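You operate a simulated robot arm through the tools that you are given. There is no shell and no other tool. Be economical: measure what you need, move in short steps, check, and stop when the job is done.

Carry out the task below with a simulated robot arm. There is one attempt and no reset: what you move stays moved.

TASK
Tip the old mix into the bowl, run 100 ml of water into the jug, tip that out too.
Fine: the jug goes back where it stood; spill nothing.
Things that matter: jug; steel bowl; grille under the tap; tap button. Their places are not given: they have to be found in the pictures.

The check looks at the end state, three seconds after you hand in, the way a careful person would. Anything else that was tipped, shoved, dropped, spilled or broken makes it a failure.

THE ROBOT
A 7-joint arm with a two-finger parallel gripper, fixed in place. Base frame: the origin is at the foot of the arm, x ahead of it, y to its left, z up. Readings come in mm, degrees, newtons and seconds.
With the tool pointing down near the work surface it reaches from about 300 to 680 mm from the base axis. Its first joint turns from -66.0 to 66.0 degrees. Payload 1.57 kg.
The tool frame sits at the grasp point between the pads (the TCP): z along the fingers, y along the line on which they close. The tips reach 30 mm beyond it. The gripper opens to 110 mm. The fingers are 24 mm wide and 12 mm thick; the gripper's body (48 by 112 mm) begins 78 mm behind the TCP.
Orientation is that of the tool frame in the base frame, as a unit quaternion [w, x, y, z]. With the fingers straight down and closing along the base's y, the tool's x points along the base's -x, its y along +y and its z along -z.

THE INTERFACE
- The arm moves only by the tool nudge_tool. Its argument "motion" is a list of rows, each an object (a shift or turn left out is 0, a gripper value left out holds the last) with "dp": the shift along the tool's x, y, z in mm, a list of three; "delta_rot": the turn, a rotation vector about the tool's x, y, z in degrees, a list of three; "claw": the gripper command, from -1 (shut) to 1 (fully open), values between in proportion. In form: [{"dp": [tx, ty, tz], "delta_rot": [wx, wy, wz], "claw": claw}, ...]. A call has 1 to 12 rows; each row is the pose to reach, as a shift and turn from the pose commanded when the call began, along the tool's axes at that moment. A row lasts 0.2 s, in which the tool goes at most 50 mm and 8.6 degrees; a call with a longer step from one row to the next is refused whole, and so is a gripper value outside its range. Where a pose cannot be reached the arm comes as near as it can. A force on the tool above 90 N (or 10 N above the force at the start of the call, whichever is more), or a blocked arm, ends the call early, and 0.2 s more pass. Each finger travels about 108 mm/s and halts on what it meets, pressing with about 35 N; the grip force reading is that of the motor and also rises with nothing between the fingers. The clock runs only during rows and for 0.2 s after the last one: add rows that repeat a pose to give the fingers time. It gives the time, the measured TCP pose, the force on the tool (base axes), the opening and the grip force at its end, in the units of the frame above (readings bear some noise).
- Cameras (640 x 400 px; columns grow to the right, rows downward): "scene" is fixed at [162.8, -383.6, 1412.7]; the picture's right is [0.82, -0.58, 0.00], its down [-0.28, -0.39, -0.88] and it looks along [0.51, 0.72, -0.48] (base axes); focal length 218 px, centre (320, 200). "wrist" rides on the gripper at [-36, 0, -80] in the tool frame; the picture's right is [0.00, -1.00, 0.00], its down [0.97, 0.00, -0.24] and it looks along [0.24, 0.00, 0.97] (tool axes); focal length 218 px, centre (320, 200).
- camera(camera): a new picture of that camera. It takes no simulated time.
- probe_pixels(camera, pixels): for up to 12 pixels [column, row] of the newest picture of that camera ("zoom" is the newest enlarged one), the place [x, y, z] in the base frame of the surface seen there, good to about 2 mm. It takes no simulated time.
- zoom(camera, box): a new picture of the part [left, top, right, bottom] of that camera's present view, enlarged. It takes no simulated time.
- close_job(): hands the job in; it is judged then, once.

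Go step by step. Measure first, check grasps and placings, and put right what went wrong. The budget is 80 turns and 46 pictures, counting those below and the enlarged ones. Unless the task says otherwise, let go and move clear before handing in.

The tools are called after "Emit:" as name(argument=value, ...) on one line, values as JSON. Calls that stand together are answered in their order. nudge_tool: Moves the arm, as the interface text tells. Its arguments: {"type":"object","properties":{"motion":{"type":"array","items":{"type":"object","properties":{"dp":{"type":"array","items":{"type":"number"}},"delta_rot":{"type":"array","items":{"type":"number"}},"claw":{"type":"number"}}}}},"required":["motion"]} The other tools are called the same way: camera (camera) takes a picture; probe_pixels (camera, pixels) gives the place of the surface under pixels of a picture; zoom (camera, box) takes an enlarged picture of a part of a camera's view; close_job () hands the job in.

At the start:

```text
t: 0.0
eef_pos: [227.1, -189.5, 1323.2]
tcp_rot: [0.0, 0.001, 1.0, 0.0]
wrist_force: [0.6, 0.0, 0.4]
gripper_width: 110.0
grip_force: 0.1
```

scene: 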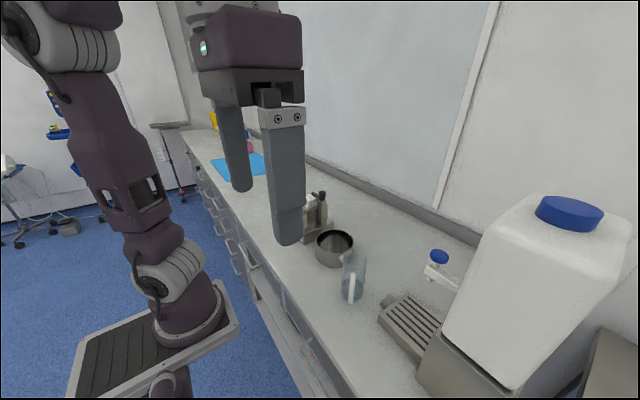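
wrist: 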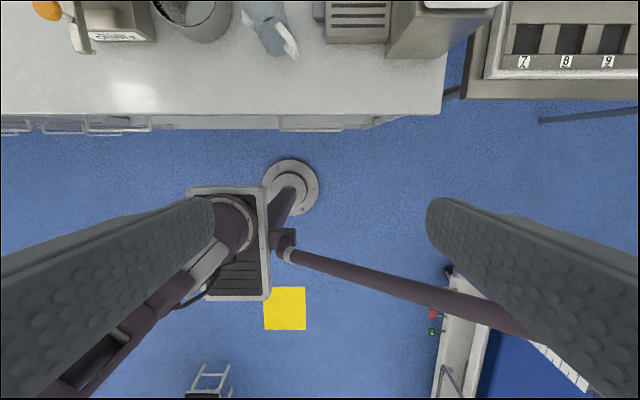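

The scene shows the bowl near (334,248), the jug near (353,278), the grille near (412,325) and the tap with a blue top near (438,258). I'll zoom in on them.

Emit:
zoom(camera="scene", box=[290, 180, 482, 300])

Emit:
zoom(camera="scene", box=[330, 230, 490, 330])

```text
3.33 times, centred on (386, 240) of scene
```

zoom: 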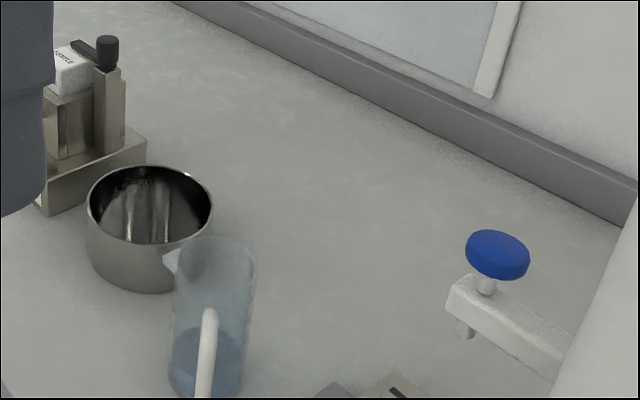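

```text
4.00 times, centred on (410, 280) of scene
```

zoom: 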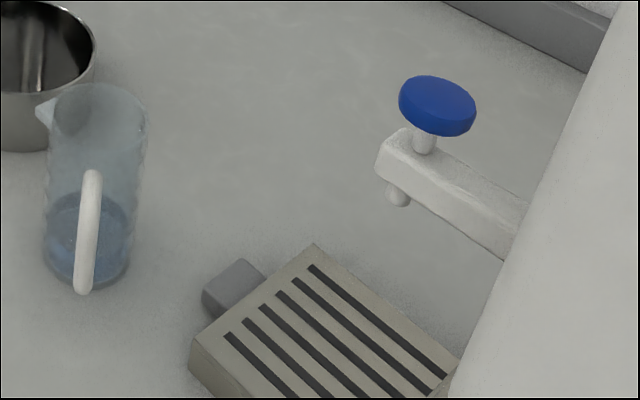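

The last zoom shows the jug at (95,185) with its handle facing the camera and its spout at (45,110), plus the blue button, the nozzle and the grille with a grey block beside it. I'll probe these points.

Emit:
probe_pixels(camera="zoom", pixels=[[435, 95], [425, 140], [398, 195], [390, 150], [490, 205], [235, 275], [312, 246], [193, 345], [330, 320], [89, 180], [84, 285], [45, 110]])

Emit:
probe_pixels(camera="scene", pixels=[[317, 240], [334, 230], [353, 238], [335, 243], [334, 262], [333, 249], [355, 251], [366, 262], [343, 258], [352, 270], [352, 290], [345, 297]])

Emit:
zoom(camera="wrist", box=[140, 0, 460, 200])

```text
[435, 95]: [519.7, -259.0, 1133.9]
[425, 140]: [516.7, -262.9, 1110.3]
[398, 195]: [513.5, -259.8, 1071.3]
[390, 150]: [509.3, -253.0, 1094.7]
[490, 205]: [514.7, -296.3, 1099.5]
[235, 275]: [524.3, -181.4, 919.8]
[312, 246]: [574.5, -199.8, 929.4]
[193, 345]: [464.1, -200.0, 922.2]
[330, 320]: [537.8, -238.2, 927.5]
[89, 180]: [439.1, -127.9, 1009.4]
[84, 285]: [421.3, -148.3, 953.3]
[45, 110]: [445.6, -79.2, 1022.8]
```

```text
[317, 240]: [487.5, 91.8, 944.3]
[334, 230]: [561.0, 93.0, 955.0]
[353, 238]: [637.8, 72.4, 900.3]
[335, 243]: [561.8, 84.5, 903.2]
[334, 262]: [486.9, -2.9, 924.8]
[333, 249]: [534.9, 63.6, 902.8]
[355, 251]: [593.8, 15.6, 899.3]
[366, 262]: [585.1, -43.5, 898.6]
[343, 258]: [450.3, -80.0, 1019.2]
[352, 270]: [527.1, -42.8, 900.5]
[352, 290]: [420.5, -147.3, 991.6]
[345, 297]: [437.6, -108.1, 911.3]
```

```text
2.00 times, centred on (300, 100) of wrist
```

zoom: 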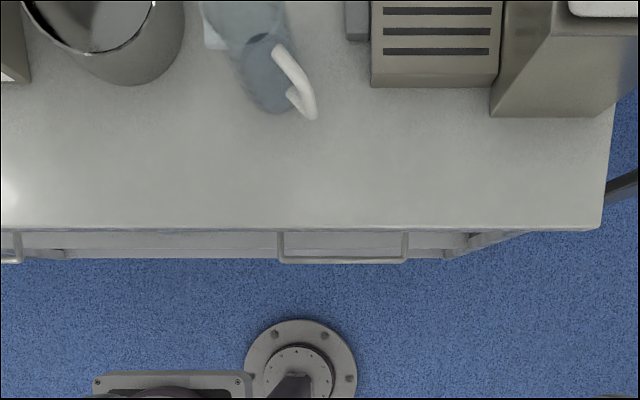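

The handle is near (425,-138) and the spout near (447,-80). I'll move the wrist camera over the area, staying high, to see it from above.

Emit:
nudge_tool(motion=[{"dp": [-40, 15, 0]}, {"dp": [-80, 30, 5]}, {"dp": [-120, 40, 10]}, {"dp": [-160, 45, 10]}, {"dp": [-200, 50, 10]}, {"dp": [-230, 50, 10]}, {"dp": [-230, 50, 10]}])

Emit:
camera(camera="wrist")

```text
t: 1.6
eef_pos: [456.3, -139.0, 1309.6]
tcp_rot: [0.002, 0.001, 1.0, -0.001]
wrist_force: [-0.3, -0.2, 0.6]
gripper_width: 110.1
grip_force: 0.0
```

```text
40 pictures are left
```

wrist: 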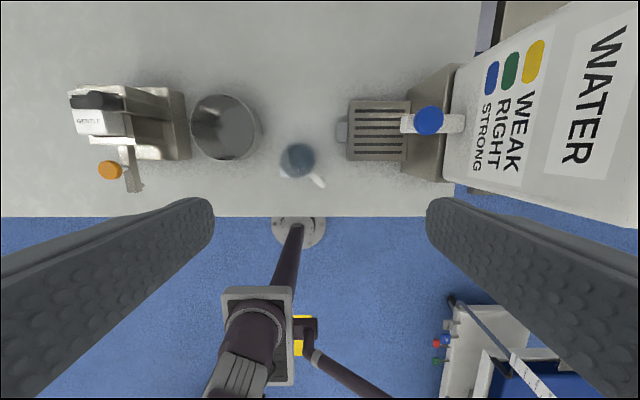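

From above, the bowl is at (226,127), the jug at (298,160) with its handle to the lower right, the grille at (378,130) and the button at (429,121). I'll zoom on the jug and probe.

Emit:
zoom(camera="wrist", box=[250, 110, 346, 200])

Emit:
zoom(camera="wrist", box=[180, 80, 468, 260])

Emit:
probe_pixels(camera="wrist", pixels=[[191, 127], [261, 127], [226, 95], [226, 160], [429, 121], [403, 124], [347, 105], [347, 158], [342, 131], [320, 182], [283, 172], [300, 217]])

```text
4.44 times, centred on (298, 155) of wrist
```

zoom: 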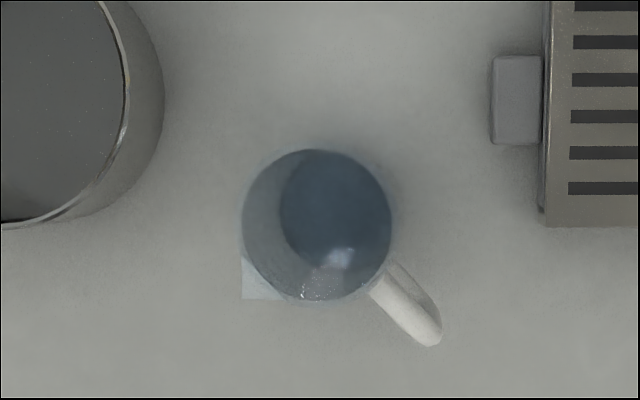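

```text
2.22 times, centred on (324, 170) of wrist
```

zoom: 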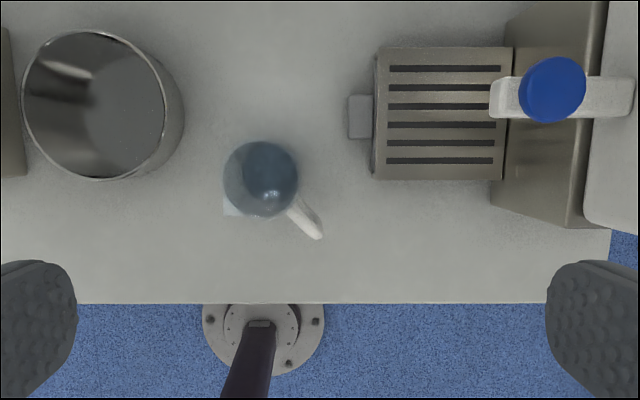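

```text
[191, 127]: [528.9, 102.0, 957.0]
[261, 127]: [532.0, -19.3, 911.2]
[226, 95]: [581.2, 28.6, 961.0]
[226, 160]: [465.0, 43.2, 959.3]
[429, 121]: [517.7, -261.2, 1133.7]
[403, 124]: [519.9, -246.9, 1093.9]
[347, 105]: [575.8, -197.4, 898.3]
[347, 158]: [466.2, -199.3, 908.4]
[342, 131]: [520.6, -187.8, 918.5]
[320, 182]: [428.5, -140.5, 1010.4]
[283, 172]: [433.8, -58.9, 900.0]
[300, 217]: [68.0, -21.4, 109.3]
```

The spout points to about (-x,+y) and the handle to (-x,-y), 90° apart. The jug axis is about (469,-101), and the bowl centre is about (523,41) with its rim at z≈960. I'll take a close zoom of the jug to see marks and liquid level.

Emit:
zoom(camera="scene", box=[325, 240, 389, 310])

Emit:
probe_pixels(camera="wrist", pixels=[[298, 145], [309, 160], [288, 160], [298, 155], [287, 176], [312, 174], [316, 178], [407, 130], [407, 155], [440, 185], [375, 130], [450, 100]])

```text
5.71 times, centred on (357, 275) of scene
```

zoom: 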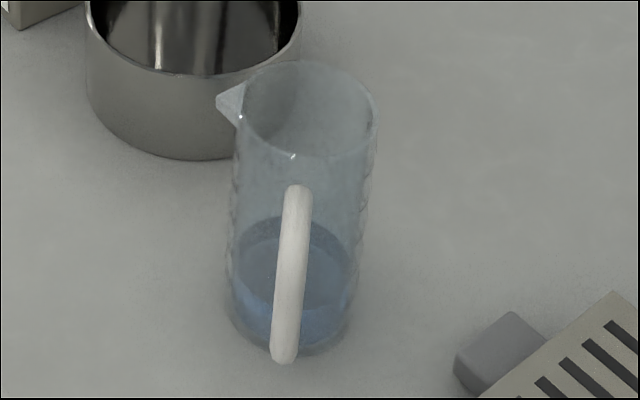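

```text
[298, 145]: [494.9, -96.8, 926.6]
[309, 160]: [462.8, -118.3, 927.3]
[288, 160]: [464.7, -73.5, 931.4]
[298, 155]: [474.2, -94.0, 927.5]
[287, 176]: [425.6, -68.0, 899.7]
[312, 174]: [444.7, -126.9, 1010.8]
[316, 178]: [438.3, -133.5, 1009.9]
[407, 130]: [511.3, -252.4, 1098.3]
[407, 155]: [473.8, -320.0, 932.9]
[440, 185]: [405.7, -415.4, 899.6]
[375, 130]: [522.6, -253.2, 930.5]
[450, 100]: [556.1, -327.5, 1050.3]
```

The liquid surface is at z≈927, so about 25 mm deep. The plan is to grip the body horizontally with the fingers straddling the handle, heading 45°, then roll to pour. First I'll turn the tool to horizontal, staying high.

Emit:
nudge_tool(motion=[{"dp": [5, -4, 11], "delta_rot": [0, -7.5, 0]}, {"dp": [10, -8, 22], "delta_rot": [0, -15, 0]}, {"dp": [14, -12, 33], "delta_rot": [0, -22.5, 0]}, {"dp": [18, -16, 44], "delta_rot": [0, -30, 0]}, {"dp": [22, -20, 55], "delta_rot": [0, -37.5, 0]}, {"dp": [26, -24, 66], "delta_rot": [0, -45, 0]}, {"dp": [26, -28, 77], "delta_rot": [0, -52.5, 0]}, {"dp": [26, -32, 88], "delta_rot": [0, -60, 0]}, {"dp": [26, -36, 99], "delta_rot": [0, -67.5, 0]}, {"dp": [26, -40, 110], "delta_rot": [0, -75, 0]}, {"dp": [26, -44, 120], "delta_rot": [0, -82.5, 0]}, {"dp": [26, -48, 130], "delta_rot": [0, -90, 0]}])

```text
t: 4.2
eef_pos: [430.9, -188.8, 1180.3]
tcp_rot: [0.707, 0.001, 0.707, -0.002]
wrist_force: [-0.1, 0.2, 0.1]
gripper_width: 110.2
grip_force: 0.0
```

The tool is horizontal. Next I'll yaw 45° and back off to the pre-grasp line.

Emit:
nudge_tool(motion=[{"dp": [13, -4, -13], "delta_rot": [-7.5, 0, 0]}, {"dp": [26, -8, -26], "delta_rot": [-15, 0, 0]}, {"dp": [39, -12, -38], "delta_rot": [-22.5, 0, 0]}, {"dp": [52, -17, -50], "delta_rot": [-30, 0, 0]}, {"dp": [65, -21, -63], "delta_rot": [-37.5, 0, 0]}, {"dp": [80, -26, -76], "delta_rot": [-45, 0, 0]}, {"dp": [80, -26, -76], "delta_rot": [-45, 0, 0]}])

Emit:
camera(camera="wrist")

```text
t: 5.8
eef_pos: [357.9, -210.2, 1100.7]
tcp_rot: [0.652, -0.271, 0.654, 0.27]
wrist_force: [-0.1, 0.2, -1.3]
gripper_width: 109.9
grip_force: 0.1
out of reach, approached as far as the arm can: row 6, 7
```

```text
36 pictures are left
```

wrist: 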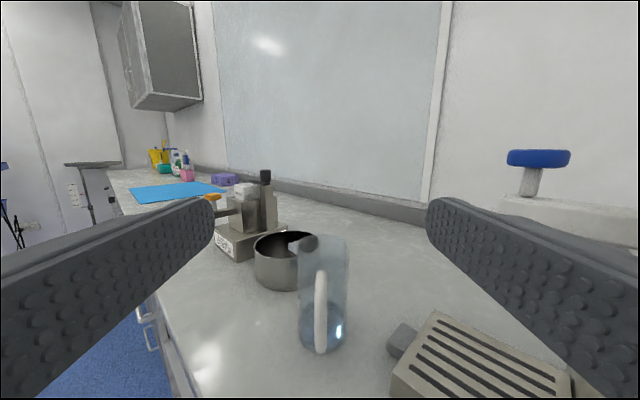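

The jug and handle sit centred at column ~321. I'll descend to z≈965 short of the handle.

Emit:
nudge_tool(motion=[{"dp": [30, 0, 15]}, {"dp": [65, 0, 30]}, {"dp": [100, 0, 35]}, {"dp": [135, 0, 40]}, {"dp": [135, 0, 40]}])

Emit:
camera(camera="wrist")

```text
t: 7.0
eef_pos: [386.8, -180.4, 964.8]
tcp_rot: [0.653, -0.27, 0.653, 0.271]
wrist_force: [0.8, 0.2, 1.3]
gripper_width: 110.1
grip_force: 0.1
```

```text
35 pictures are left
```

wrist: 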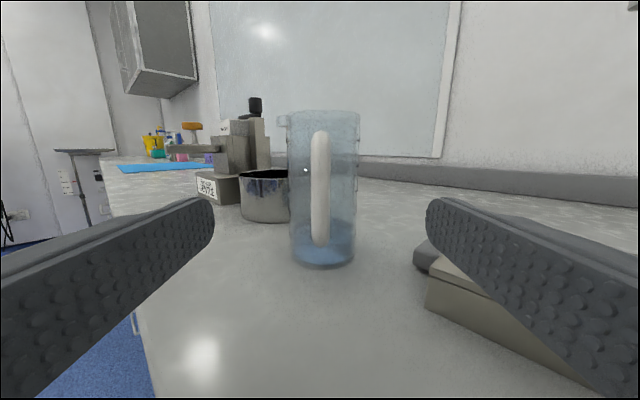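

The jug is centred at column 323, about 2.5 mm right of the tool line. I'll shift and advance 110 mm to straddle the handle, still open.

Emit:
nudge_tool(motion=[{"dp": [0, -2.5, 25]}, {"dp": [0, -2.5, 50]}, {"dp": [0, -2.5, 75]}, {"dp": [0, -2.5, 95]}, {"dp": [0, -2.5, 110]}, {"dp": [0, -2.5, 110]}])

Emit:
camera(camera="wrist")

Emit:
zoom(camera="scene", box=[277, 210, 437, 310])

```text
t: 7.9
eef_pos: [436.2, -132.4, 959.6]
tcp_rot: [0.643, -0.269, 0.665, 0.269]
wrist_force: [-21.0, -3.9, 2.4]
gripper_width: 109.5
grip_force: 0.0
stopped in row 4: the force on the tool passed its limit (the readings are from after the stop); the commanded pose is now the measured one
```

```text
34 pictures are left
```

wrist: 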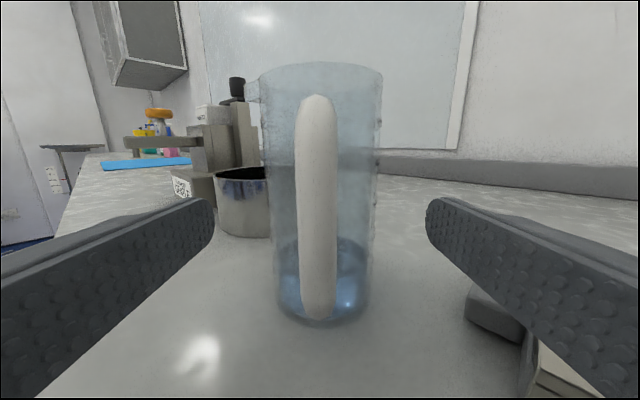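

```text
4.00 times, centred on (357, 260) of scene
```

zoom: 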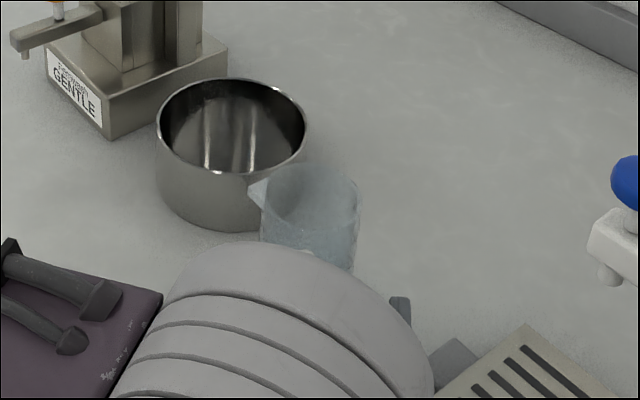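

The force of -21 N in x came from the wrist link behind meeting the counter's front edge, since the fingers and jug are clear. I'll back off, raise and pitch the tool 15° down so the wrist sits higher.

Emit:
nudge_tool(motion=[{"dp": [0, 0, -20]}, {"dp": [-6, -1, -40]}, {"dp": [-14, -1.5, -45], "delta_rot": [0, 6.5, 0]}, {"dp": [-19, -1.5, -45], "delta_rot": [0, 13.3, 0]}, {"dp": [-19, -1.5, -45], "delta_rot": [0, 13.3, 0]}])

```text
t: 9.1
eef_pos: [407.3, -165.1, 979.6]
tcp_rot: [0.562, -0.299, 0.734, 0.236]
wrist_force: [-0.1, 0.0, -0.8]
gripper_width: 110.2
grip_force: 0.0
```

Now pitched 14.8° down at z 979.6, I'm about 89 mm short of the jug axis. I'll advance 84 mm horizontally.

Emit:
nudge_tool(motion=[{"dp": [-5.4, 1, 20.3]}, {"dp": [-10.8, 1, 40.5]}, {"dp": [-15, 1, 56]}, {"dp": [-18.5, 1, 69]}, {"dp": [-21.5, 1, 81]}, {"dp": [-21.5, 1, 81]}])

Emit:
camera(camera="wrist")

Emit:
zoom(camera="scene", box=[277, 210, 437, 310])

```text
t: 10.5
eef_pos: [465.4, -105.5, 980.1]
tcp_rot: [0.563, -0.298, 0.735, 0.235]
wrist_force: [0.3, 0.2, -0.1]
gripper_width: 110.3
grip_force: 0.0
```

```text
32 pictures are left
```

wrist: 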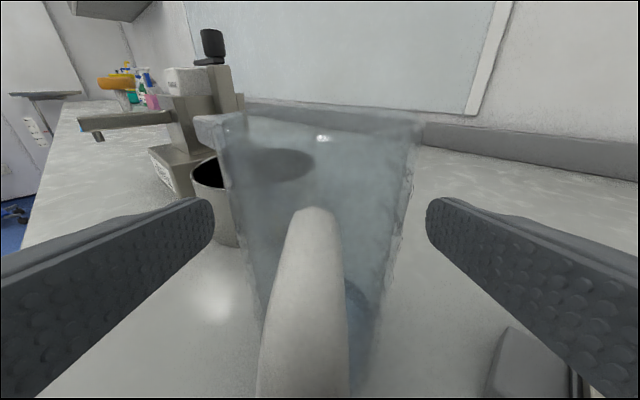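

```text
4.00 times, centred on (357, 260) of scene
```

zoom: 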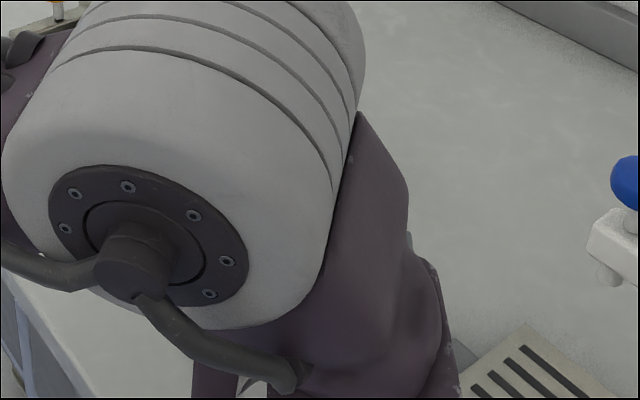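

The fingers straddle the handle, with the jug centred at column ~318 and no contact force. I'll close gently.

Emit:
nudge_tool(motion=[{"claw": 0.3}, {"claw": 0.3}, {"claw": 0.1}, {"claw": -0.1}, {"claw": -1}, {"claw": -1}])

Emit:
camera(camera="wrist")

```text
t: 11.9
eef_pos: [466.2, -105.3, 979.9]
tcp_rot: [0.563, -0.3, 0.734, 0.236]
wrist_force: [0.8, -2.0, 3.4]
gripper_width: 60.8
grip_force: 35.4
```

```text
30 pictures are left
```

wrist: 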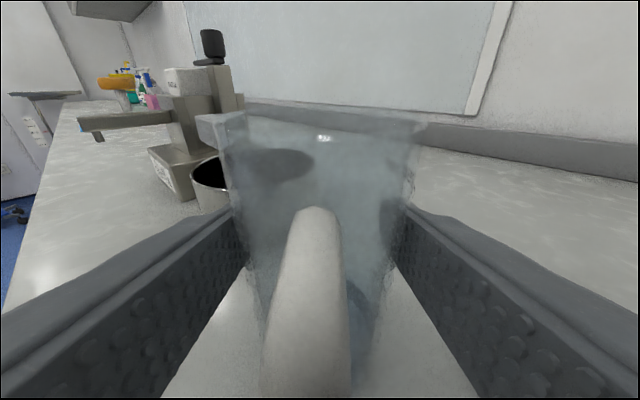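

Gripped at 60.8 mm outer diameter with 35 N, and the jug barely moved. I'll lift straight up.

Emit:
nudge_tool(motion=[{"dp": [-10, 0, -2.6]}, {"dp": [-29, 0, -7.8]}, {"dp": [-58, 0, -15.5]}, {"dp": [-87, 0, -23.3]}, {"dp": [-116, 0, -31]}, {"dp": [-116, 0, -31]}])

Emit:
camera(camera="scene")

```text
t: 13.3
eef_pos: [465.0, -105.9, 1099.7]
tcp_rot: [0.563, -0.298, 0.734, 0.235]
wrist_force: [-0.2, 1.2, -1.3]
gripper_width: 60.6
grip_force: 36.0
```

```text
29 pictures are left
```

scene: 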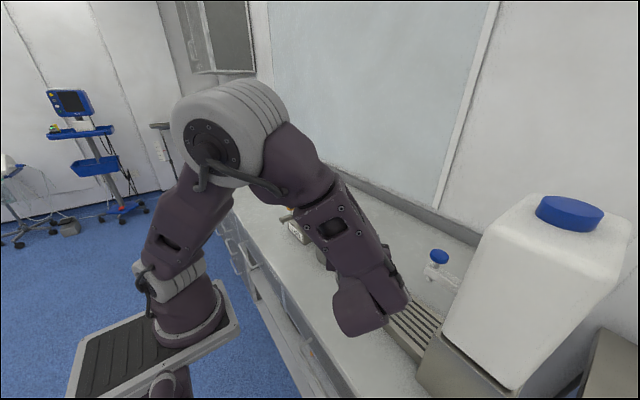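

Lifted cleanly. I'll carry it to just right of the bowl with heading 0, so the spout faces +y over the bowl.

Emit:
nudge_tool(motion=[{"dp": [0.5, 2, 6], "delta_rot": [2.2, 0, 0.6]}, {"dp": [1.5, 6, 18], "delta_rot": [6.5, 0, 1.8]}, {"dp": [3, 11, 35], "delta_rot": [13, 0, 3.5]}, {"dp": [4.5, 17, 54], "delta_rot": [20, 0, 5.4]}, {"dp": [6, 23, 72], "delta_rot": [27, 0, 7.3]}, {"dp": [7.5, 29, 90], "delta_rot": [33.5, 0, 9]}, {"dp": [8.5, 34, 106], "delta_rot": [39.5, 0, 10.6]}, {"dp": [9.5, 37, 116], "delta_rot": [42.8, 0, 11.5]}, {"dp": [9.5, 37.5, 118.9], "delta_rot": [43.5, 0, 11.7]}, {"dp": [9.5, 37.5, 118.9], "delta_rot": [43.5, 0, 11.7]}])

Emit:
camera(camera="wrist")

Emit:
camera(camera="scene")

```text
t: 15.5
eef_pos: [539.8, -26.3, 1057.0]
tcp_rot: [0.588, -0.034, 0.807, 0.04]
wrist_force: [-0.2, -0.3, -0.6]
gripper_width: 60.3
grip_force: 35.5
out of reach, approached as far as the arm can: row 6, 7, 8, 9, 10
```

```text
28 pictures are left
```

wrist: 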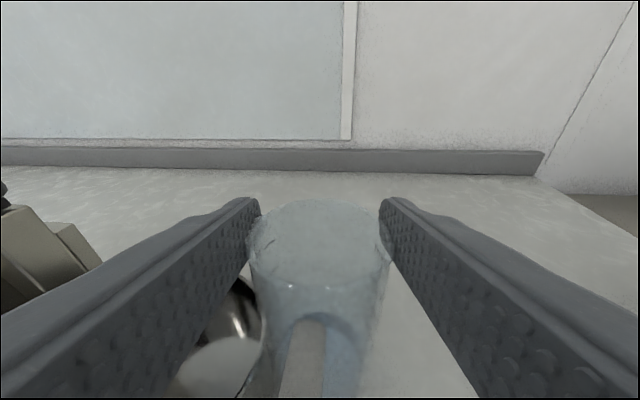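

```text
27 pictures are left
```

scene: 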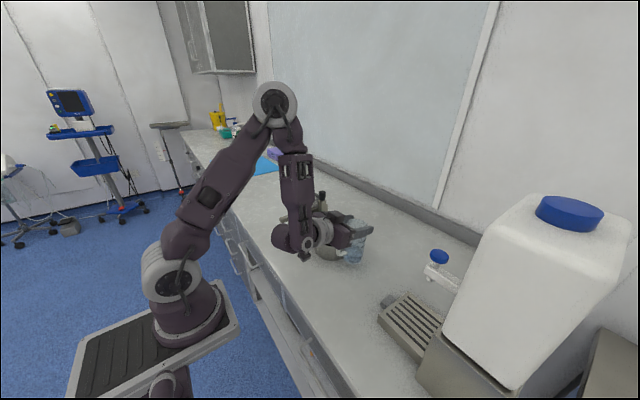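

The arm couldn't fold in for heading 0; it stopped at (540,-26,1057), heading ~6°, with the jug still about level. Heading 45° worked before, so I'll return to it with the jug on the (+x,-y) side of the bowl.

Emit:
nudge_tool(motion=[{"dp": [-0.5, 2, 1], "delta_rot": [-2.5, -0.2, -0.7]}, {"dp": [-1.5, 7, 2], "delta_rot": [-8, -0.6, -2.3]}, {"dp": [-2.7, 14, 4], "delta_rot": [-15.5, -1.2, -4.6]}, {"dp": [-4, 21, 6.5], "delta_rot": [-23, -1.7, -6.8]}, {"dp": [-5.3, 27.5, 8.4], "delta_rot": [-30, -2.3, -8.8]}, {"dp": [-6.2, 32, 9.8], "delta_rot": [-35, -2.6, -10.3]}, {"dp": [-6.5, 33.9, 10.3], "delta_rot": [-37.1, -2.8, -10.9]}, {"dp": [-6.5, 33.9, 10.3], "delta_rot": [-37.1, -2.8, -10.9]}])

Emit:
camera(camera="scene")

```text
t: 17.3
eef_pos: [548.0, 6.4, 1060.7]
tcp_rot: [0.567, -0.293, 0.732, 0.239]
wrist_force: [0.8, -14.2, 4.8]
gripper_width: 58.6
grip_force: 34.9
```

```text
26 pictures are left
```

scene: 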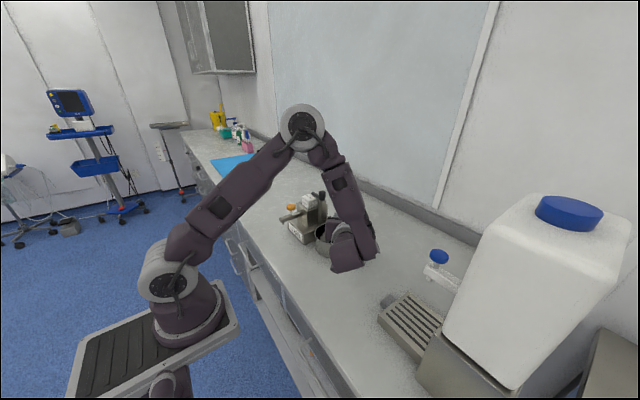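

An unexpected -14 N in y, and the opening fell to 58.6. I'll look before doing anything else.

Emit:
camera(camera="wrist")

Emit:
zoom(camera="scene", box=[280, 170, 424, 290])

```text
25 pictures are left
```

wrist: 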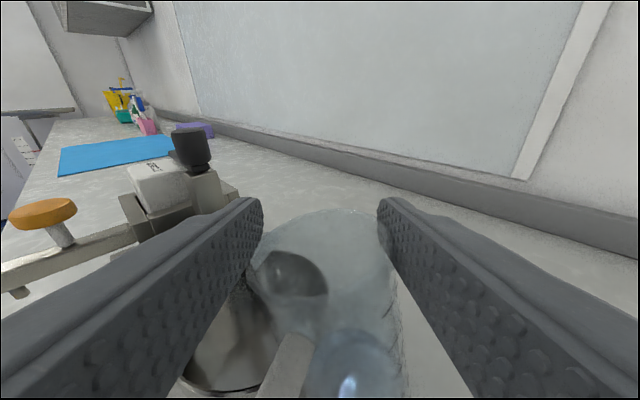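

```text
3.33 times, centred on (352, 230) of scene
```

zoom: 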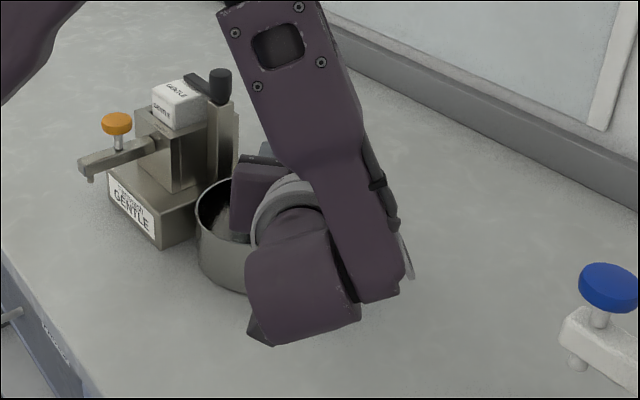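

The rim now sits much lower in the view, with its far edge at row 210 against ~110 at the grasp. The jug has slid down in the grip and its bottom is touching the bowl. I'll probe to quantify.

Emit:
probe_pixels(camera="wrist", pixels=[[345, 211], [292, 222], [375, 225], [290, 250], [325, 290], [300, 340], [280, 370], [350, 385], [345, 345], [390, 290], [250, 300], [215, 380]])

Emit:
zoom(camera="wrist", box=[180, 190, 460, 400])

```text
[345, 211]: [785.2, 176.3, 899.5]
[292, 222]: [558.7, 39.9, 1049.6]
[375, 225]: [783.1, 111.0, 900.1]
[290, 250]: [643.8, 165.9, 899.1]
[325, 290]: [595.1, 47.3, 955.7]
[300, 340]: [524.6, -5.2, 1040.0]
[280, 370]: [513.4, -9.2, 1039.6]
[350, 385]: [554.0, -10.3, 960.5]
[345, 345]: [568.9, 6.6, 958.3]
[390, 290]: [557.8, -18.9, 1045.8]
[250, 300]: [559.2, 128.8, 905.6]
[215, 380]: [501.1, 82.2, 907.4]
```

```text
1.90 times, centred on (320, 295) of wrist
```

zoom: 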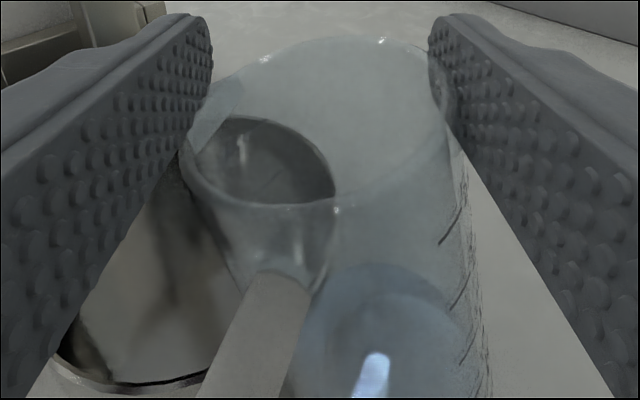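

The jug bottom is at about z 930, roughly 50 mm of slip, the pads hold it only near the rim, and the bowl may have been nudged. I'll probe the bowl rim before moving out.

Emit:
probe_pixels(camera="zoom", pixels=[[130, 384], [62, 362], [205, 372], [332, 180], [260, 118], [205, 120], [150, 300], [400, 300], [440, 380], [265, 300], [270, 160], [300, 385]])

```text
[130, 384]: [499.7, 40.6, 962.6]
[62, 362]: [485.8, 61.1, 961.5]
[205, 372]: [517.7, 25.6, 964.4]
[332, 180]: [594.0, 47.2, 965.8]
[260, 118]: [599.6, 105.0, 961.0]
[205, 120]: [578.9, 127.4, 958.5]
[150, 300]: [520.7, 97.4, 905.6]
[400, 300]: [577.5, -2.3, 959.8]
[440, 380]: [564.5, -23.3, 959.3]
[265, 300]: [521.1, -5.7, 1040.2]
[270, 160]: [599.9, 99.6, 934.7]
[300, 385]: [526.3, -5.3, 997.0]
```

The bowl rim now fits a centre of (545,80), so it was pushed about 45 mm and I'll need to put it back. First I'll save the jug: ease it away from the bowl in -y, slowly.

Emit:
nudge_tool(motion=[{"dp": [0.9, -3.5, -3.4]}, {"dp": [2.2, -8.5, -8.2]}, {"dp": [3.8, -15, -14.5]}, {"dp": [5.4, -21, -20.3]}, {"dp": [7, -27, -26]}, {"dp": [8.5, -33, -32]}, {"dp": [10.1, -39, -37.7]}, {"dp": [11.6, -45, -43.5]}, {"dp": [12.5, -48.5, -46.8]}, {"dp": [12.8, -49.5, -47.8]}, {"dp": [12.8, -49.5, -47.8]}])

Emit:
zoom(camera="wrist", box=[0, 120, 448, 400])

```text
t: 19.7
eef_pos: [547.5, -62.5, 1058.2]
tcp_rot: [0.567, -0.294, 0.732, 0.24]
wrist_force: [-0.2, 0.7, -0.9]
gripper_width: 58.5
grip_force: 35.0
```

```text
1.43 times, centred on (224, 260) of wrist
```

zoom: 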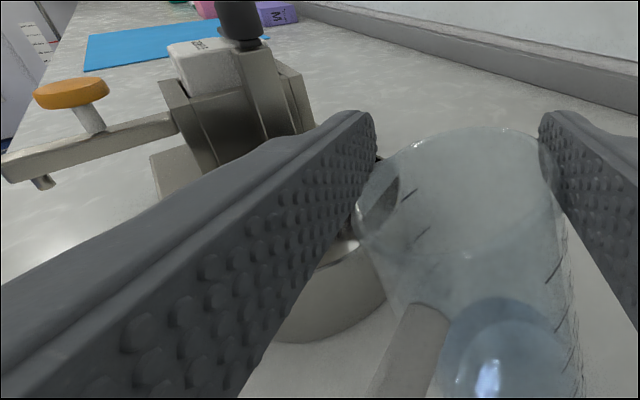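

The jug is still held, leaning with its bottom to the right. I'll lower gently and watch the force.

Emit:
nudge_tool(motion=[{"dp": [3.9, 0, 1]}, {"dp": [7.7, 0, 2.1]}, {"dp": [11.6, 0, 3.1]}, {"dp": [15.5, 0, 4.1]}, {"dp": [19.3, 0, 5.2]}, {"dp": [19.3, 0, 5.2]}])

Emit:
zoom(camera="wrist", box=[180, 190, 500, 400])

Emit:
zoom(camera="scene", box=[290, 180, 450, 300])

```text
t: 21.1
eef_pos: [547.4, -61.2, 1038.4]
tcp_rot: [0.567, -0.293, 0.732, 0.239]
wrist_force: [0.5, -0.3, -1.4]
gripper_width: 58.5
grip_force: 34.9
```

```text
1.90 times, centred on (340, 295) of wrist
```

zoom: 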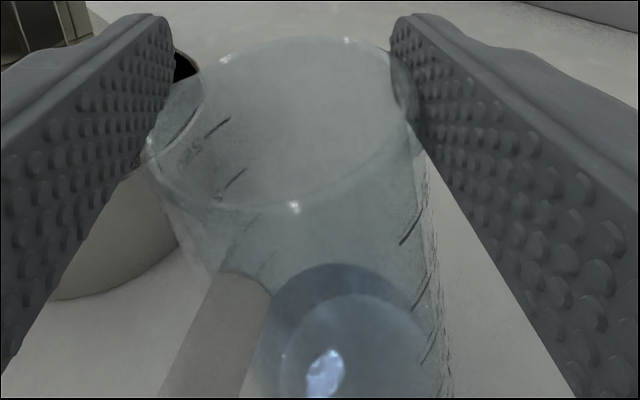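

```text
3.33 times, centred on (370, 240) of scene
```

zoom: 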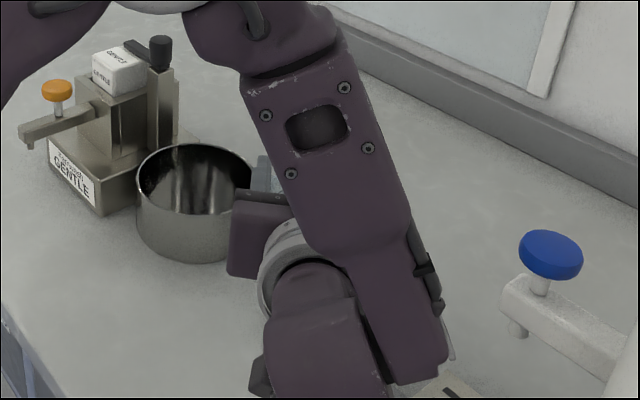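

No contact yet, and the machine's base hasn't moved. I'll lower further in small steps.

Emit:
nudge_tool(motion=[{"dp": [1.9, 0, 0.5]}, {"dp": [3.9, 0, 1]}, {"dp": [5.8, 0, 1.6]}, {"dp": [7.7, 0, 2.1]}, {"dp": [9.6, 0, 2.6]}, {"dp": [9.6, 0, 2.6]}])

Emit:
probe_pixels(camera="wrist", pixels=[[297, 360], [345, 345], [260, 265], [385, 225], [325, 297]])

```text
t: 22.5
eef_pos: [546.8, -60.2, 1031.2]
tcp_rot: [0.569, -0.294, 0.73, 0.241]
wrist_force: [6.4, -2.4, 34.4]
gripper_width: 59.7
grip_force: 35.4
```

```text
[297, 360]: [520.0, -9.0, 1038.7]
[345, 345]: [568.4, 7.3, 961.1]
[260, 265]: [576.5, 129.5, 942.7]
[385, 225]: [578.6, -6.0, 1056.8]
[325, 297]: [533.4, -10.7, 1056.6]
```

Contact: 34 N up at TCP z 1031, so the jug stands on the counter. I'll relieve the push, then open slowly.

Emit:
nudge_tool(motion=[{"dp": [-2, 0, -0.5]}, {"dp": [-2.4, 0, -0.6], "claw": 0.12}, {"dp": [-2.4, 0, -0.6], "claw": 0.2}, {"dp": [-2.4, 0, -0.6], "claw": 0.4}, {"dp": [-2.4, 0, -0.6], "claw": 0.8}, {"dp": [-2.4, 0, -0.6], "claw": 1}])

Emit:
camera(camera="wrist")

```text
t: 23.9
eef_pos: [548.2, -61.0, 1031.9]
tcp_rot: [0.567, -0.294, 0.731, 0.24]
wrist_force: [-0.1, -0.3, 0.4]
gripper_width: 110.3
grip_force: 0.0
```

```text
19 pictures are left
```

wrist: 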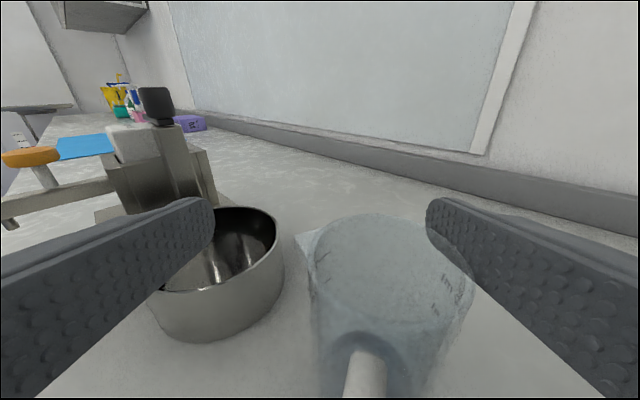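

The jug stands upright, shifted right in view, with its spout at (305,240) and measuring marks near (445,290). I'll probe the jug and bowl.

Emit:
probe_pixels(camera="wrist", pixels=[[365, 360], [375, 390], [300, 240], [322, 232], [448, 285], [436, 308], [380, 380], [360, 280], [225, 207], [276, 235], [220, 290], [170, 290]])

Emit:
zoom(camera="wrist", box=[290, 200, 490, 400])

```text
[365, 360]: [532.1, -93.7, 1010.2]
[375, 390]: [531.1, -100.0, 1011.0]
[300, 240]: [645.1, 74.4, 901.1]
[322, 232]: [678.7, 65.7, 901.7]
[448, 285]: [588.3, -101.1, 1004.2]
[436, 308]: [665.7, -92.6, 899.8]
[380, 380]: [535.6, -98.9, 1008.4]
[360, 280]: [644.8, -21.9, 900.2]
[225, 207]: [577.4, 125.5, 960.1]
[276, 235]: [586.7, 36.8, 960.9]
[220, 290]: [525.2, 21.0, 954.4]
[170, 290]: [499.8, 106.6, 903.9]
```

```text
2.00 times, centred on (390, 300) of wrist
```

zoom: 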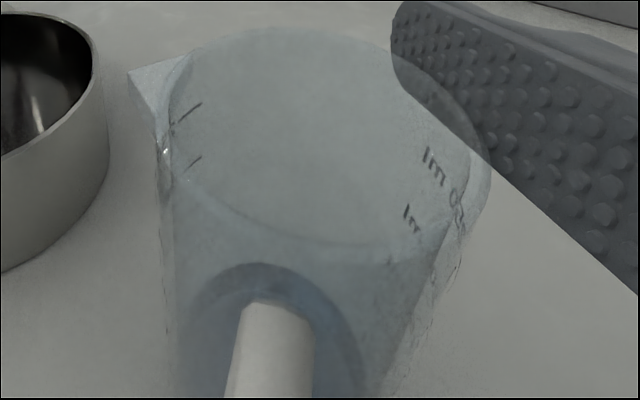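

The jug is now about (565,-84), with the handle pointing about -158° and the spout about 111°. Before regrasping I'll raise clear and push the empty bowl back from inside with a closed, vertical gripper, so I'll check the machine's position first.

Emit:
probe_pixels(camera="wrist", pixels=[[130, 145], [157, 95], [25, 157], [10, 215], [110, 215], [190, 170], [205, 160], [80, 185], [175, 130]])

Emit:
nudge_tool(motion=[{"dp": [-20, 0, -5]}, {"dp": [-50, 0, -12.5]}, {"dp": [-90, 0, -22.5]}, {"dp": [-130, 0, -32.5]}, {"dp": [-145.5, 0, -36.3], "claw": 0}, {"dp": [-145.5, 0, -36.3], "claw": -1}, {"dp": [-145.5, 0, -36.3], "claw": -1}])

```text
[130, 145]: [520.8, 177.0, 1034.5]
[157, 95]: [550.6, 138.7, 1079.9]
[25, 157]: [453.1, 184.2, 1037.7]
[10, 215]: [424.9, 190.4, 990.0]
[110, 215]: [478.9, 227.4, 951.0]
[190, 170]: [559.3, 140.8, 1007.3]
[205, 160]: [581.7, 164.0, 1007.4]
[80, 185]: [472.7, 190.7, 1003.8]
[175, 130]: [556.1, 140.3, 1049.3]
```

```text
t: 25.5
eef_pos: [549.6, -63.9, 1179.4]
tcp_rot: [0.567, -0.293, 0.732, 0.239]
wrist_force: [0.0, -0.5, 0.5]
gripper_width: 0.1
grip_force: 20.5
```

The machine's nearest face is at y≈139, so there's room for a vertical gripper over the near half of the bowl. I'll rotate tool-down over it.

Emit:
nudge_tool(motion=[{"dp": [8, 8, 7], "delta_rot": [0, 7.6, 0]}, {"dp": [17, 16, 15], "delta_rot": [0, 15.2, 0]}, {"dp": [27, 25, 24], "delta_rot": [0, 22.8, 0]}, {"dp": [38, 35, 33], "delta_rot": [0, 30.4, 0]}, {"dp": [49, 45, 43], "delta_rot": [0, 38, 0]}, {"dp": [60, 55, 53], "delta_rot": [0, 45.6, 0]}, {"dp": [71, 65, 62], "delta_rot": [0, 53.2, 0]}, {"dp": [82, 75, 72], "delta_rot": [0, 60.8, 0]}, {"dp": [92, 84, 81], "delta_rot": [0, 68.4, 0]}, {"dp": [101.5, 92.5, 88.7], "delta_rot": [0, 76, 0]}, {"dp": [101.5, 92.5, 88.7], "delta_rot": [0, 76, 0]}])

Emit:
camera(camera="wrist")

```text
t: 27.9
eef_pos: [526.0, 47.8, 1062.0]
tcp_rot: [-0.005, -0.378, 0.926, 0.007]
wrist_force: [0.6, 0.0, -0.1]
gripper_width: 0.0
grip_force: 21.6
```

```text
17 pictures are left
```

wrist: 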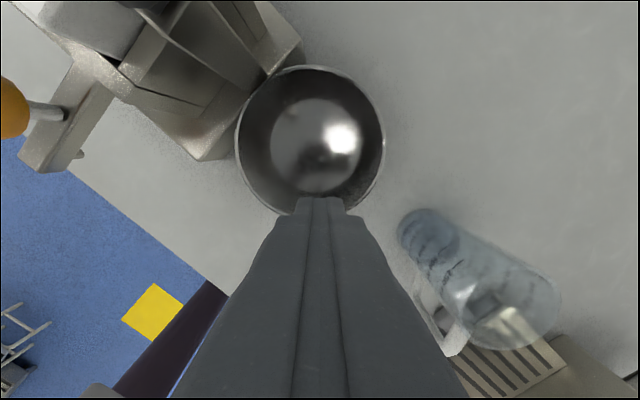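

The bowl is at (312,140) in view and the jug is upright at the right. I'll probe the bowl rim for an exact fit.

Emit:
probe_pixels(camera="wrist", pixels=[[238, 150], [384, 145], [313, 67], [256, 198], [362, 197], [270, 85], [365, 95], [310, 140], [275, 170], [525, 345], [560, 300], [480, 330]])

```text
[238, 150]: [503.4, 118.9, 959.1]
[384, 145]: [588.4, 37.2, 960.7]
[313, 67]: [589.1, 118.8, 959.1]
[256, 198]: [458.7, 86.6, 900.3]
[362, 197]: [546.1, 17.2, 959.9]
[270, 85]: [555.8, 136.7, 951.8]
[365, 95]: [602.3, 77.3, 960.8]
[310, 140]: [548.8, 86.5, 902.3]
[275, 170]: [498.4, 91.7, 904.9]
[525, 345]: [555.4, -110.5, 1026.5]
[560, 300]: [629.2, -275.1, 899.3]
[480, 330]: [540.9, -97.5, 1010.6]
```

The bowl centre is now (545,78), against (524,43) originally, so it needs a 41 mm push along (-0.515,-0.857). I'll align the tool x with that and lower the closed fingers into the bowl.

Emit:
nudge_tool(motion=[{"dp": [-2, 0, 10], "delta_rot": [0, 0, -7.3]}, {"dp": [-4, 0, 30], "delta_rot": [0, 0, -14.6]}, {"dp": [-4, 0, 60], "delta_rot": [0, 0, -14.6]}, {"dp": [-4, 0, 90], "delta_rot": [0, 0, -14.6]}, {"dp": [-4, 0, 102], "delta_rot": [0, 0, -14.6]}, {"dp": [-4, 0, 102], "delta_rot": [0, 0, -14.6]}])

```text
t: 29.3
eef_pos: [528.8, 52.0, 959.8]
tcp_rot: [-0.003, -0.493, 0.87, 0.008]
wrist_force: [-0.5, 0.3, 0.8]
gripper_width: 0.0
grip_force: 21.2
```

Inside with no contact. I'll push slowly along tool x.

Emit:
nudge_tool(motion=[{"dp": [6, 0, 0]}, {"dp": [11, 0, 0]}, {"dp": [15, 0, 0]}, {"dp": [20, 0, 0]}, {"dp": [25, 0, 0]}, {"dp": [30, 0, 0]}, {"dp": [35, 0, 0]}, {"dp": [40, 0, 0]}, {"dp": [45, 0, 0]}, {"dp": [49, 0, 0]}, {"dp": [52, 0, 0]}, {"dp": [52, 0, 0]}])

Emit:
camera(camera="wrist")

```text
t: 31.9
eef_pos: [502.0, 5.1, 960.7]
tcp_rot: [-0.003, -0.493, 0.87, 0.008]
wrist_force: [0.6, 0.5, -0.4]
gripper_width: 0.1
grip_force: 21.6
```

```text
16 pictures are left
```

wrist: 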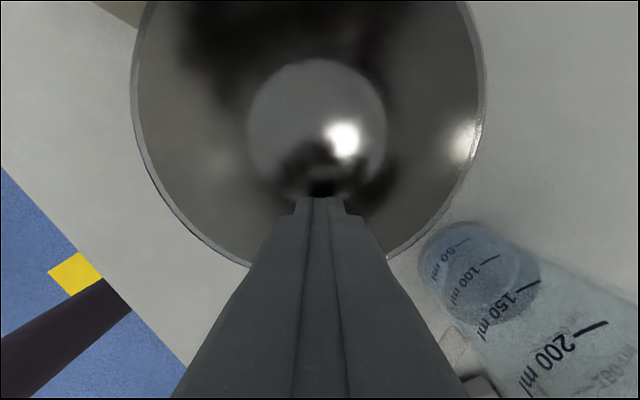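

The jug's scale is readable at 50/100/150/200 ml. I'll probe the bowl rim and the marks.

Emit:
probe_pixels(camera="wrist", pixels=[[134, 80], [484, 80], [180, 205], [455, 190], [135, 40], [472, 30], [455, 249], [490, 258], [525, 287], [585, 335], [235, 255], [400, 252]])

```text
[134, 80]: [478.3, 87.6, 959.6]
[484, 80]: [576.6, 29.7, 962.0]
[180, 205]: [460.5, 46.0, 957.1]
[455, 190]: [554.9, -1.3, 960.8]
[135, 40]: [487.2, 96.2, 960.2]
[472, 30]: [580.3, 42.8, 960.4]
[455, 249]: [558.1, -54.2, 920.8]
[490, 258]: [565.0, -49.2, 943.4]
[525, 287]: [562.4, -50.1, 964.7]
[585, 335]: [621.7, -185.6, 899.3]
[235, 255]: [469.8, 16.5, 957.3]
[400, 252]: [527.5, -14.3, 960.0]
```

The bowl centre is now about (520,46), within ~4 mm of its original spot. The scale gives 50/100/150 ml at z 921/943/965, i.e. ~0.44 mm per ml. I'll rise out, yaw to heading ~25° and go over the jug.

Emit:
nudge_tool(motion=[{"dp": [-3, 0, -30]}, {"dp": [-3, 0, -75]}, {"dp": [-3, 0, -120]}, {"dp": [5, -15, -155], "delta_rot": [0, 0, 7]}, {"dp": [20, -35, -180], "delta_rot": [0, 0, 14]}, {"dp": [35, -55, -205], "delta_rot": [0, 0, 21]}, {"dp": [50, -72, -225], "delta_rot": [0, 0, 28]}, {"dp": [59.3, -85.8, -240], "delta_rot": [0, 0, 34]}, {"dp": [59.3, -85.8, -240], "delta_rot": [0, 0, 34], "claw": 1}, {"dp": [59.3, -85.8, -240], "delta_rot": [0, 0, 34], "claw": 1}])

Emit:
zoom(camera="wrist", box=[220, 60, 420, 240])

```text
t: 34.1
eef_pos: [547.6, -92.2, 1199.0]
tcp_rot: [-0.005, -0.217, 0.976, 0.008]
wrist_force: [0.1, 0.3, -0.3]
gripper_width: 109.9
grip_force: 0.0
```

```text
2.22 times, centred on (320, 150) of wrist
```

zoom: 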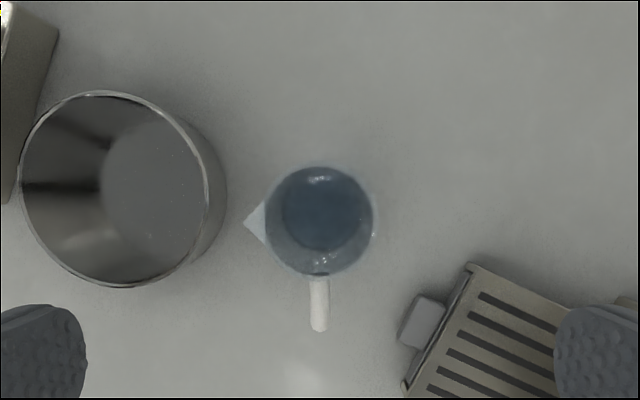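

The handle lies straight along the tool's heading, and the jug axis is (566.5,-83.5). I'll pitch up to 15° below horizontal, above the jug.

Emit:
nudge_tool(motion=[{"dp": [-1.5, 0, 5], "delta_rot": [0, -7.5, 0]}, {"dp": [-3, 0, 12], "delta_rot": [0, -15, 0]}, {"dp": [-4.5, 0, 20], "delta_rot": [0, -22.5, 0]}, {"dp": [-6, 0, 29], "delta_rot": [0, -30, 0]}, {"dp": [-7.5, 0, 38], "delta_rot": [0, -37.5, 0]}, {"dp": [-9, 0, 47], "delta_rot": [0, -45, 0]}, {"dp": [-11, 0, 57], "delta_rot": [0, -52.5, 0]}, {"dp": [-13, 0, 68], "delta_rot": [0, -60, 0]}, {"dp": [-14.5, 0, 79], "delta_rot": [0, -67.5, 0]}, {"dp": [-15.8, 0, 89], "delta_rot": [0, -75, 0]}, {"dp": [-15.8, 0, 89], "delta_rot": [0, -75, 0]}])

```text
t: 36.5
eef_pos: [560.0, -82.7, 1109.0]
tcp_rot: [0.59, -0.168, 0.778, 0.139]
wrist_force: [-0.3, -0.3, -0.7]
gripper_width: 109.9
grip_force: 0.1
```

Aligned at heading 25.4° and pitch 15.5°, so I'll descend around the jug to z≈968 with the gripper open.

Emit:
nudge_tool(motion=[{"dp": [15, -3.5, 4.6]}, {"dp": [40, -3.5, 11.5]}, {"dp": [65, -3.5, 18.5]}, {"dp": [90, -3.5, 25.4]}, {"dp": [112, -3.5, 31.5]}, {"dp": [128, -3.5, 35.9]}, {"dp": [135.9, -3.5, 38.1]}, {"dp": [135.9, -3.5, 38.1]}])

Emit:
camera(camera="wrist")

```text
t: 38.3
eef_pos: [562.5, -83.4, 968.1]
tcp_rot: [0.59, -0.168, 0.777, 0.138]
wrist_force: [-0.2, -0.7, 1.2]
gripper_width: 109.9
grip_force: 0.1
```

```text
14 pictures are left
```

wrist: 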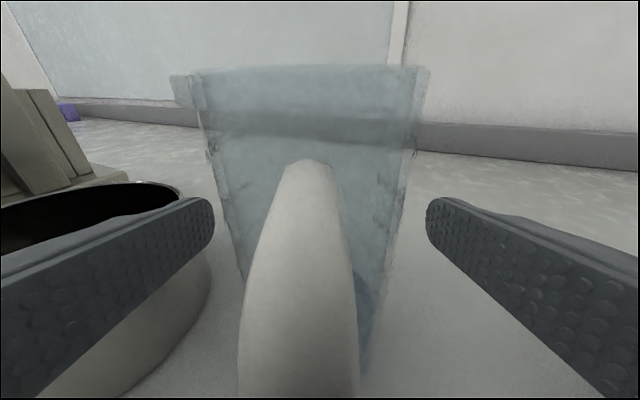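

The jug is centred at column ~313, about 2 mm left. I'll shift slightly and close gently.

Emit:
nudge_tool(motion=[{"dp": [0, 2, 0], "claw": 0.5}, {"dp": [0, 2, 0], "claw": 0.3}, {"dp": [0, 2, 0], "claw": 0.18}, {"dp": [0, 2, 0], "claw": 0.1}, {"dp": [0, 2, 0], "claw": -0.1}, {"dp": [0, 2, 0], "claw": -1}, {"dp": [0, 2, 0], "claw": -1}, {"dp": [0, 2, 0], "claw": -1}])

Emit:
nudge_tool(motion=[{"dp": [-5, 0, -1.4]}, {"dp": [-15, 0, -4.2]}, {"dp": [-28, 0, -7.8]}, {"dp": [-38.5, 0, -10.7]}, {"dp": [-38.5, 0, -10.7]}])

Emit:
camera(camera="wrist")

```text
t: 40.1
eef_pos: [561.4, -81.8, 968.7]
tcp_rot: [0.589, -0.167, 0.778, 0.137]
wrist_force: [0.2, -0.6, 1.1]
gripper_width: 60.8
grip_force: 35.0
```

```text
t: 41.3
eef_pos: [560.6, -83.0, 1008.2]
tcp_rot: [0.589, -0.168, 0.778, 0.138]
wrist_force: [-0.3, 0.2, -0.6]
gripper_width: 60.5
grip_force: 34.5
```

```text
13 pictures are left
```

wrist: 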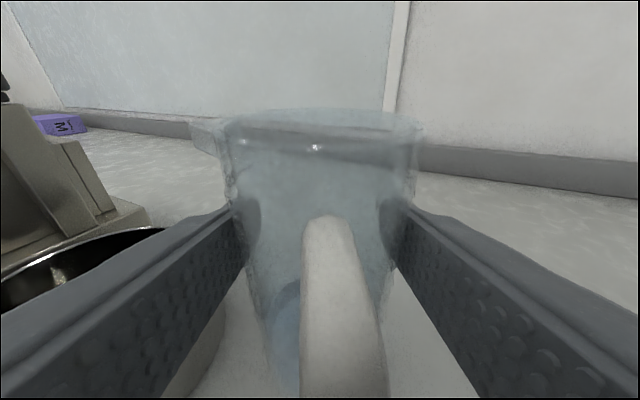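

The handle top moved from row 160 to 215 after a 40 mm lift, so the smooth body is slipping. I'll measure how much.

Emit:
probe_pixels(camera="wrist", pixels=[[328, 220], [335, 245], [340, 300], [340, 380], [290, 340]])

```text
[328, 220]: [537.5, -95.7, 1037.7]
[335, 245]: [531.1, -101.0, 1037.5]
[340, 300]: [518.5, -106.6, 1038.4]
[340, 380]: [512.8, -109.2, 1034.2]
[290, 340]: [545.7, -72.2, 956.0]
```

Slip is confirmed at 12.5 mm, so the body is slick. I'll set the jug straight back down, open, then back up to pinch the handle bar instead.

Emit:
nudge_tool(motion=[{"dp": [6, 0, 1.7]}, {"dp": [12, 0, 3.4]}, {"dp": [17, 0, 4.8]}, {"dp": [21, 0, 5.9]}, {"dp": [24, 0, 6.7]}, {"dp": [26, 0, 7.2]}, {"dp": [26, 0, 7.2], "claw": 0.15}, {"dp": [26, 0, 7.2], "claw": 0.25}, {"dp": [26, 0, 7.2], "claw": 0.5}, {"dp": [26, 0, 7.2], "claw": 0.5}])

Emit:
camera(camera="wrist")

```text
t: 43.5
eef_pos: [560.9, -82.3, 980.4]
tcp_rot: [0.59, -0.168, 0.778, 0.138]
wrist_force: [-0.2, 0.1, 0.4]
gripper_width: 82.6
grip_force: 0.1
```

```text
12 pictures are left
```

wrist: 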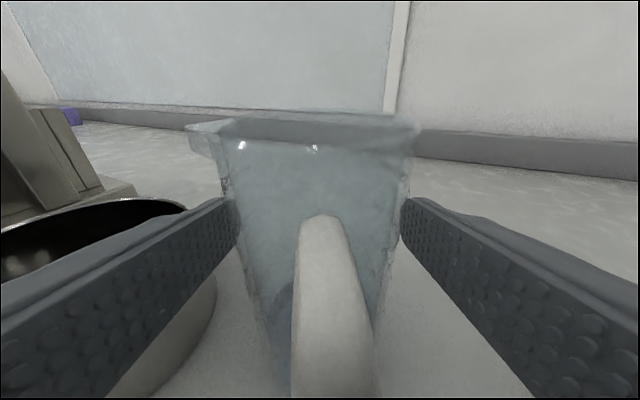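

Set down upright. I'll probe the handle to place the pinch.

Emit:
probe_pixels(camera="wrist", pixels=[[322, 225], [328, 260], [334, 300], [338, 340], [335, 380], [303, 340], [368, 340], [300, 300], [360, 300], [297, 390], [376, 390]])

```text
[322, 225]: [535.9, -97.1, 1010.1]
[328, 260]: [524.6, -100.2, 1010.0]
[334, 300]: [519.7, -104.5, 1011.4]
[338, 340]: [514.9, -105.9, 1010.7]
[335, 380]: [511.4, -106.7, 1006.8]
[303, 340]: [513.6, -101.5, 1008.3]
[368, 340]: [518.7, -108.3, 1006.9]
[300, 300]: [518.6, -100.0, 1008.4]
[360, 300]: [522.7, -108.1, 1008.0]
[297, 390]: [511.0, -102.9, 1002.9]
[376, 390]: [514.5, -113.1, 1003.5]
```

The handle bar is ~11 mm wide, about 2 mm right of the tool line, with its centre ~61 mm out from the axis. I'll back off 60 mm horizontally and pinch it.

Emit:
nudge_tool(motion=[{"dp": [4, -0.5, -14.5]}, {"dp": [8, -1, -29]}, {"dp": [12, -1.5, -43.5]}, {"dp": [15, -2, -54]}, {"dp": [16.2, -2, -58.3]}, {"dp": [16.2, -2, -58.3], "claw": 0}, {"dp": [16.2, -2, -58.3], "claw": -0.5}, {"dp": [16.2, -2, -58.3], "claw": -0.7}, {"dp": [16.2, -2, -58.3], "claw": -0.8}, {"dp": [16.2, -2, -58.3], "claw": -1}, {"dp": [16.2, -2, -58.3], "claw": -1}])

```text
t: 45.9
eef_pos: [508.0, -109.2, 981.9]
tcp_rot: [0.59, -0.169, 0.777, 0.139]
wrist_force: [0.2, -0.3, 1.7]
gripper_width: 11.3
grip_force: 29.1
```

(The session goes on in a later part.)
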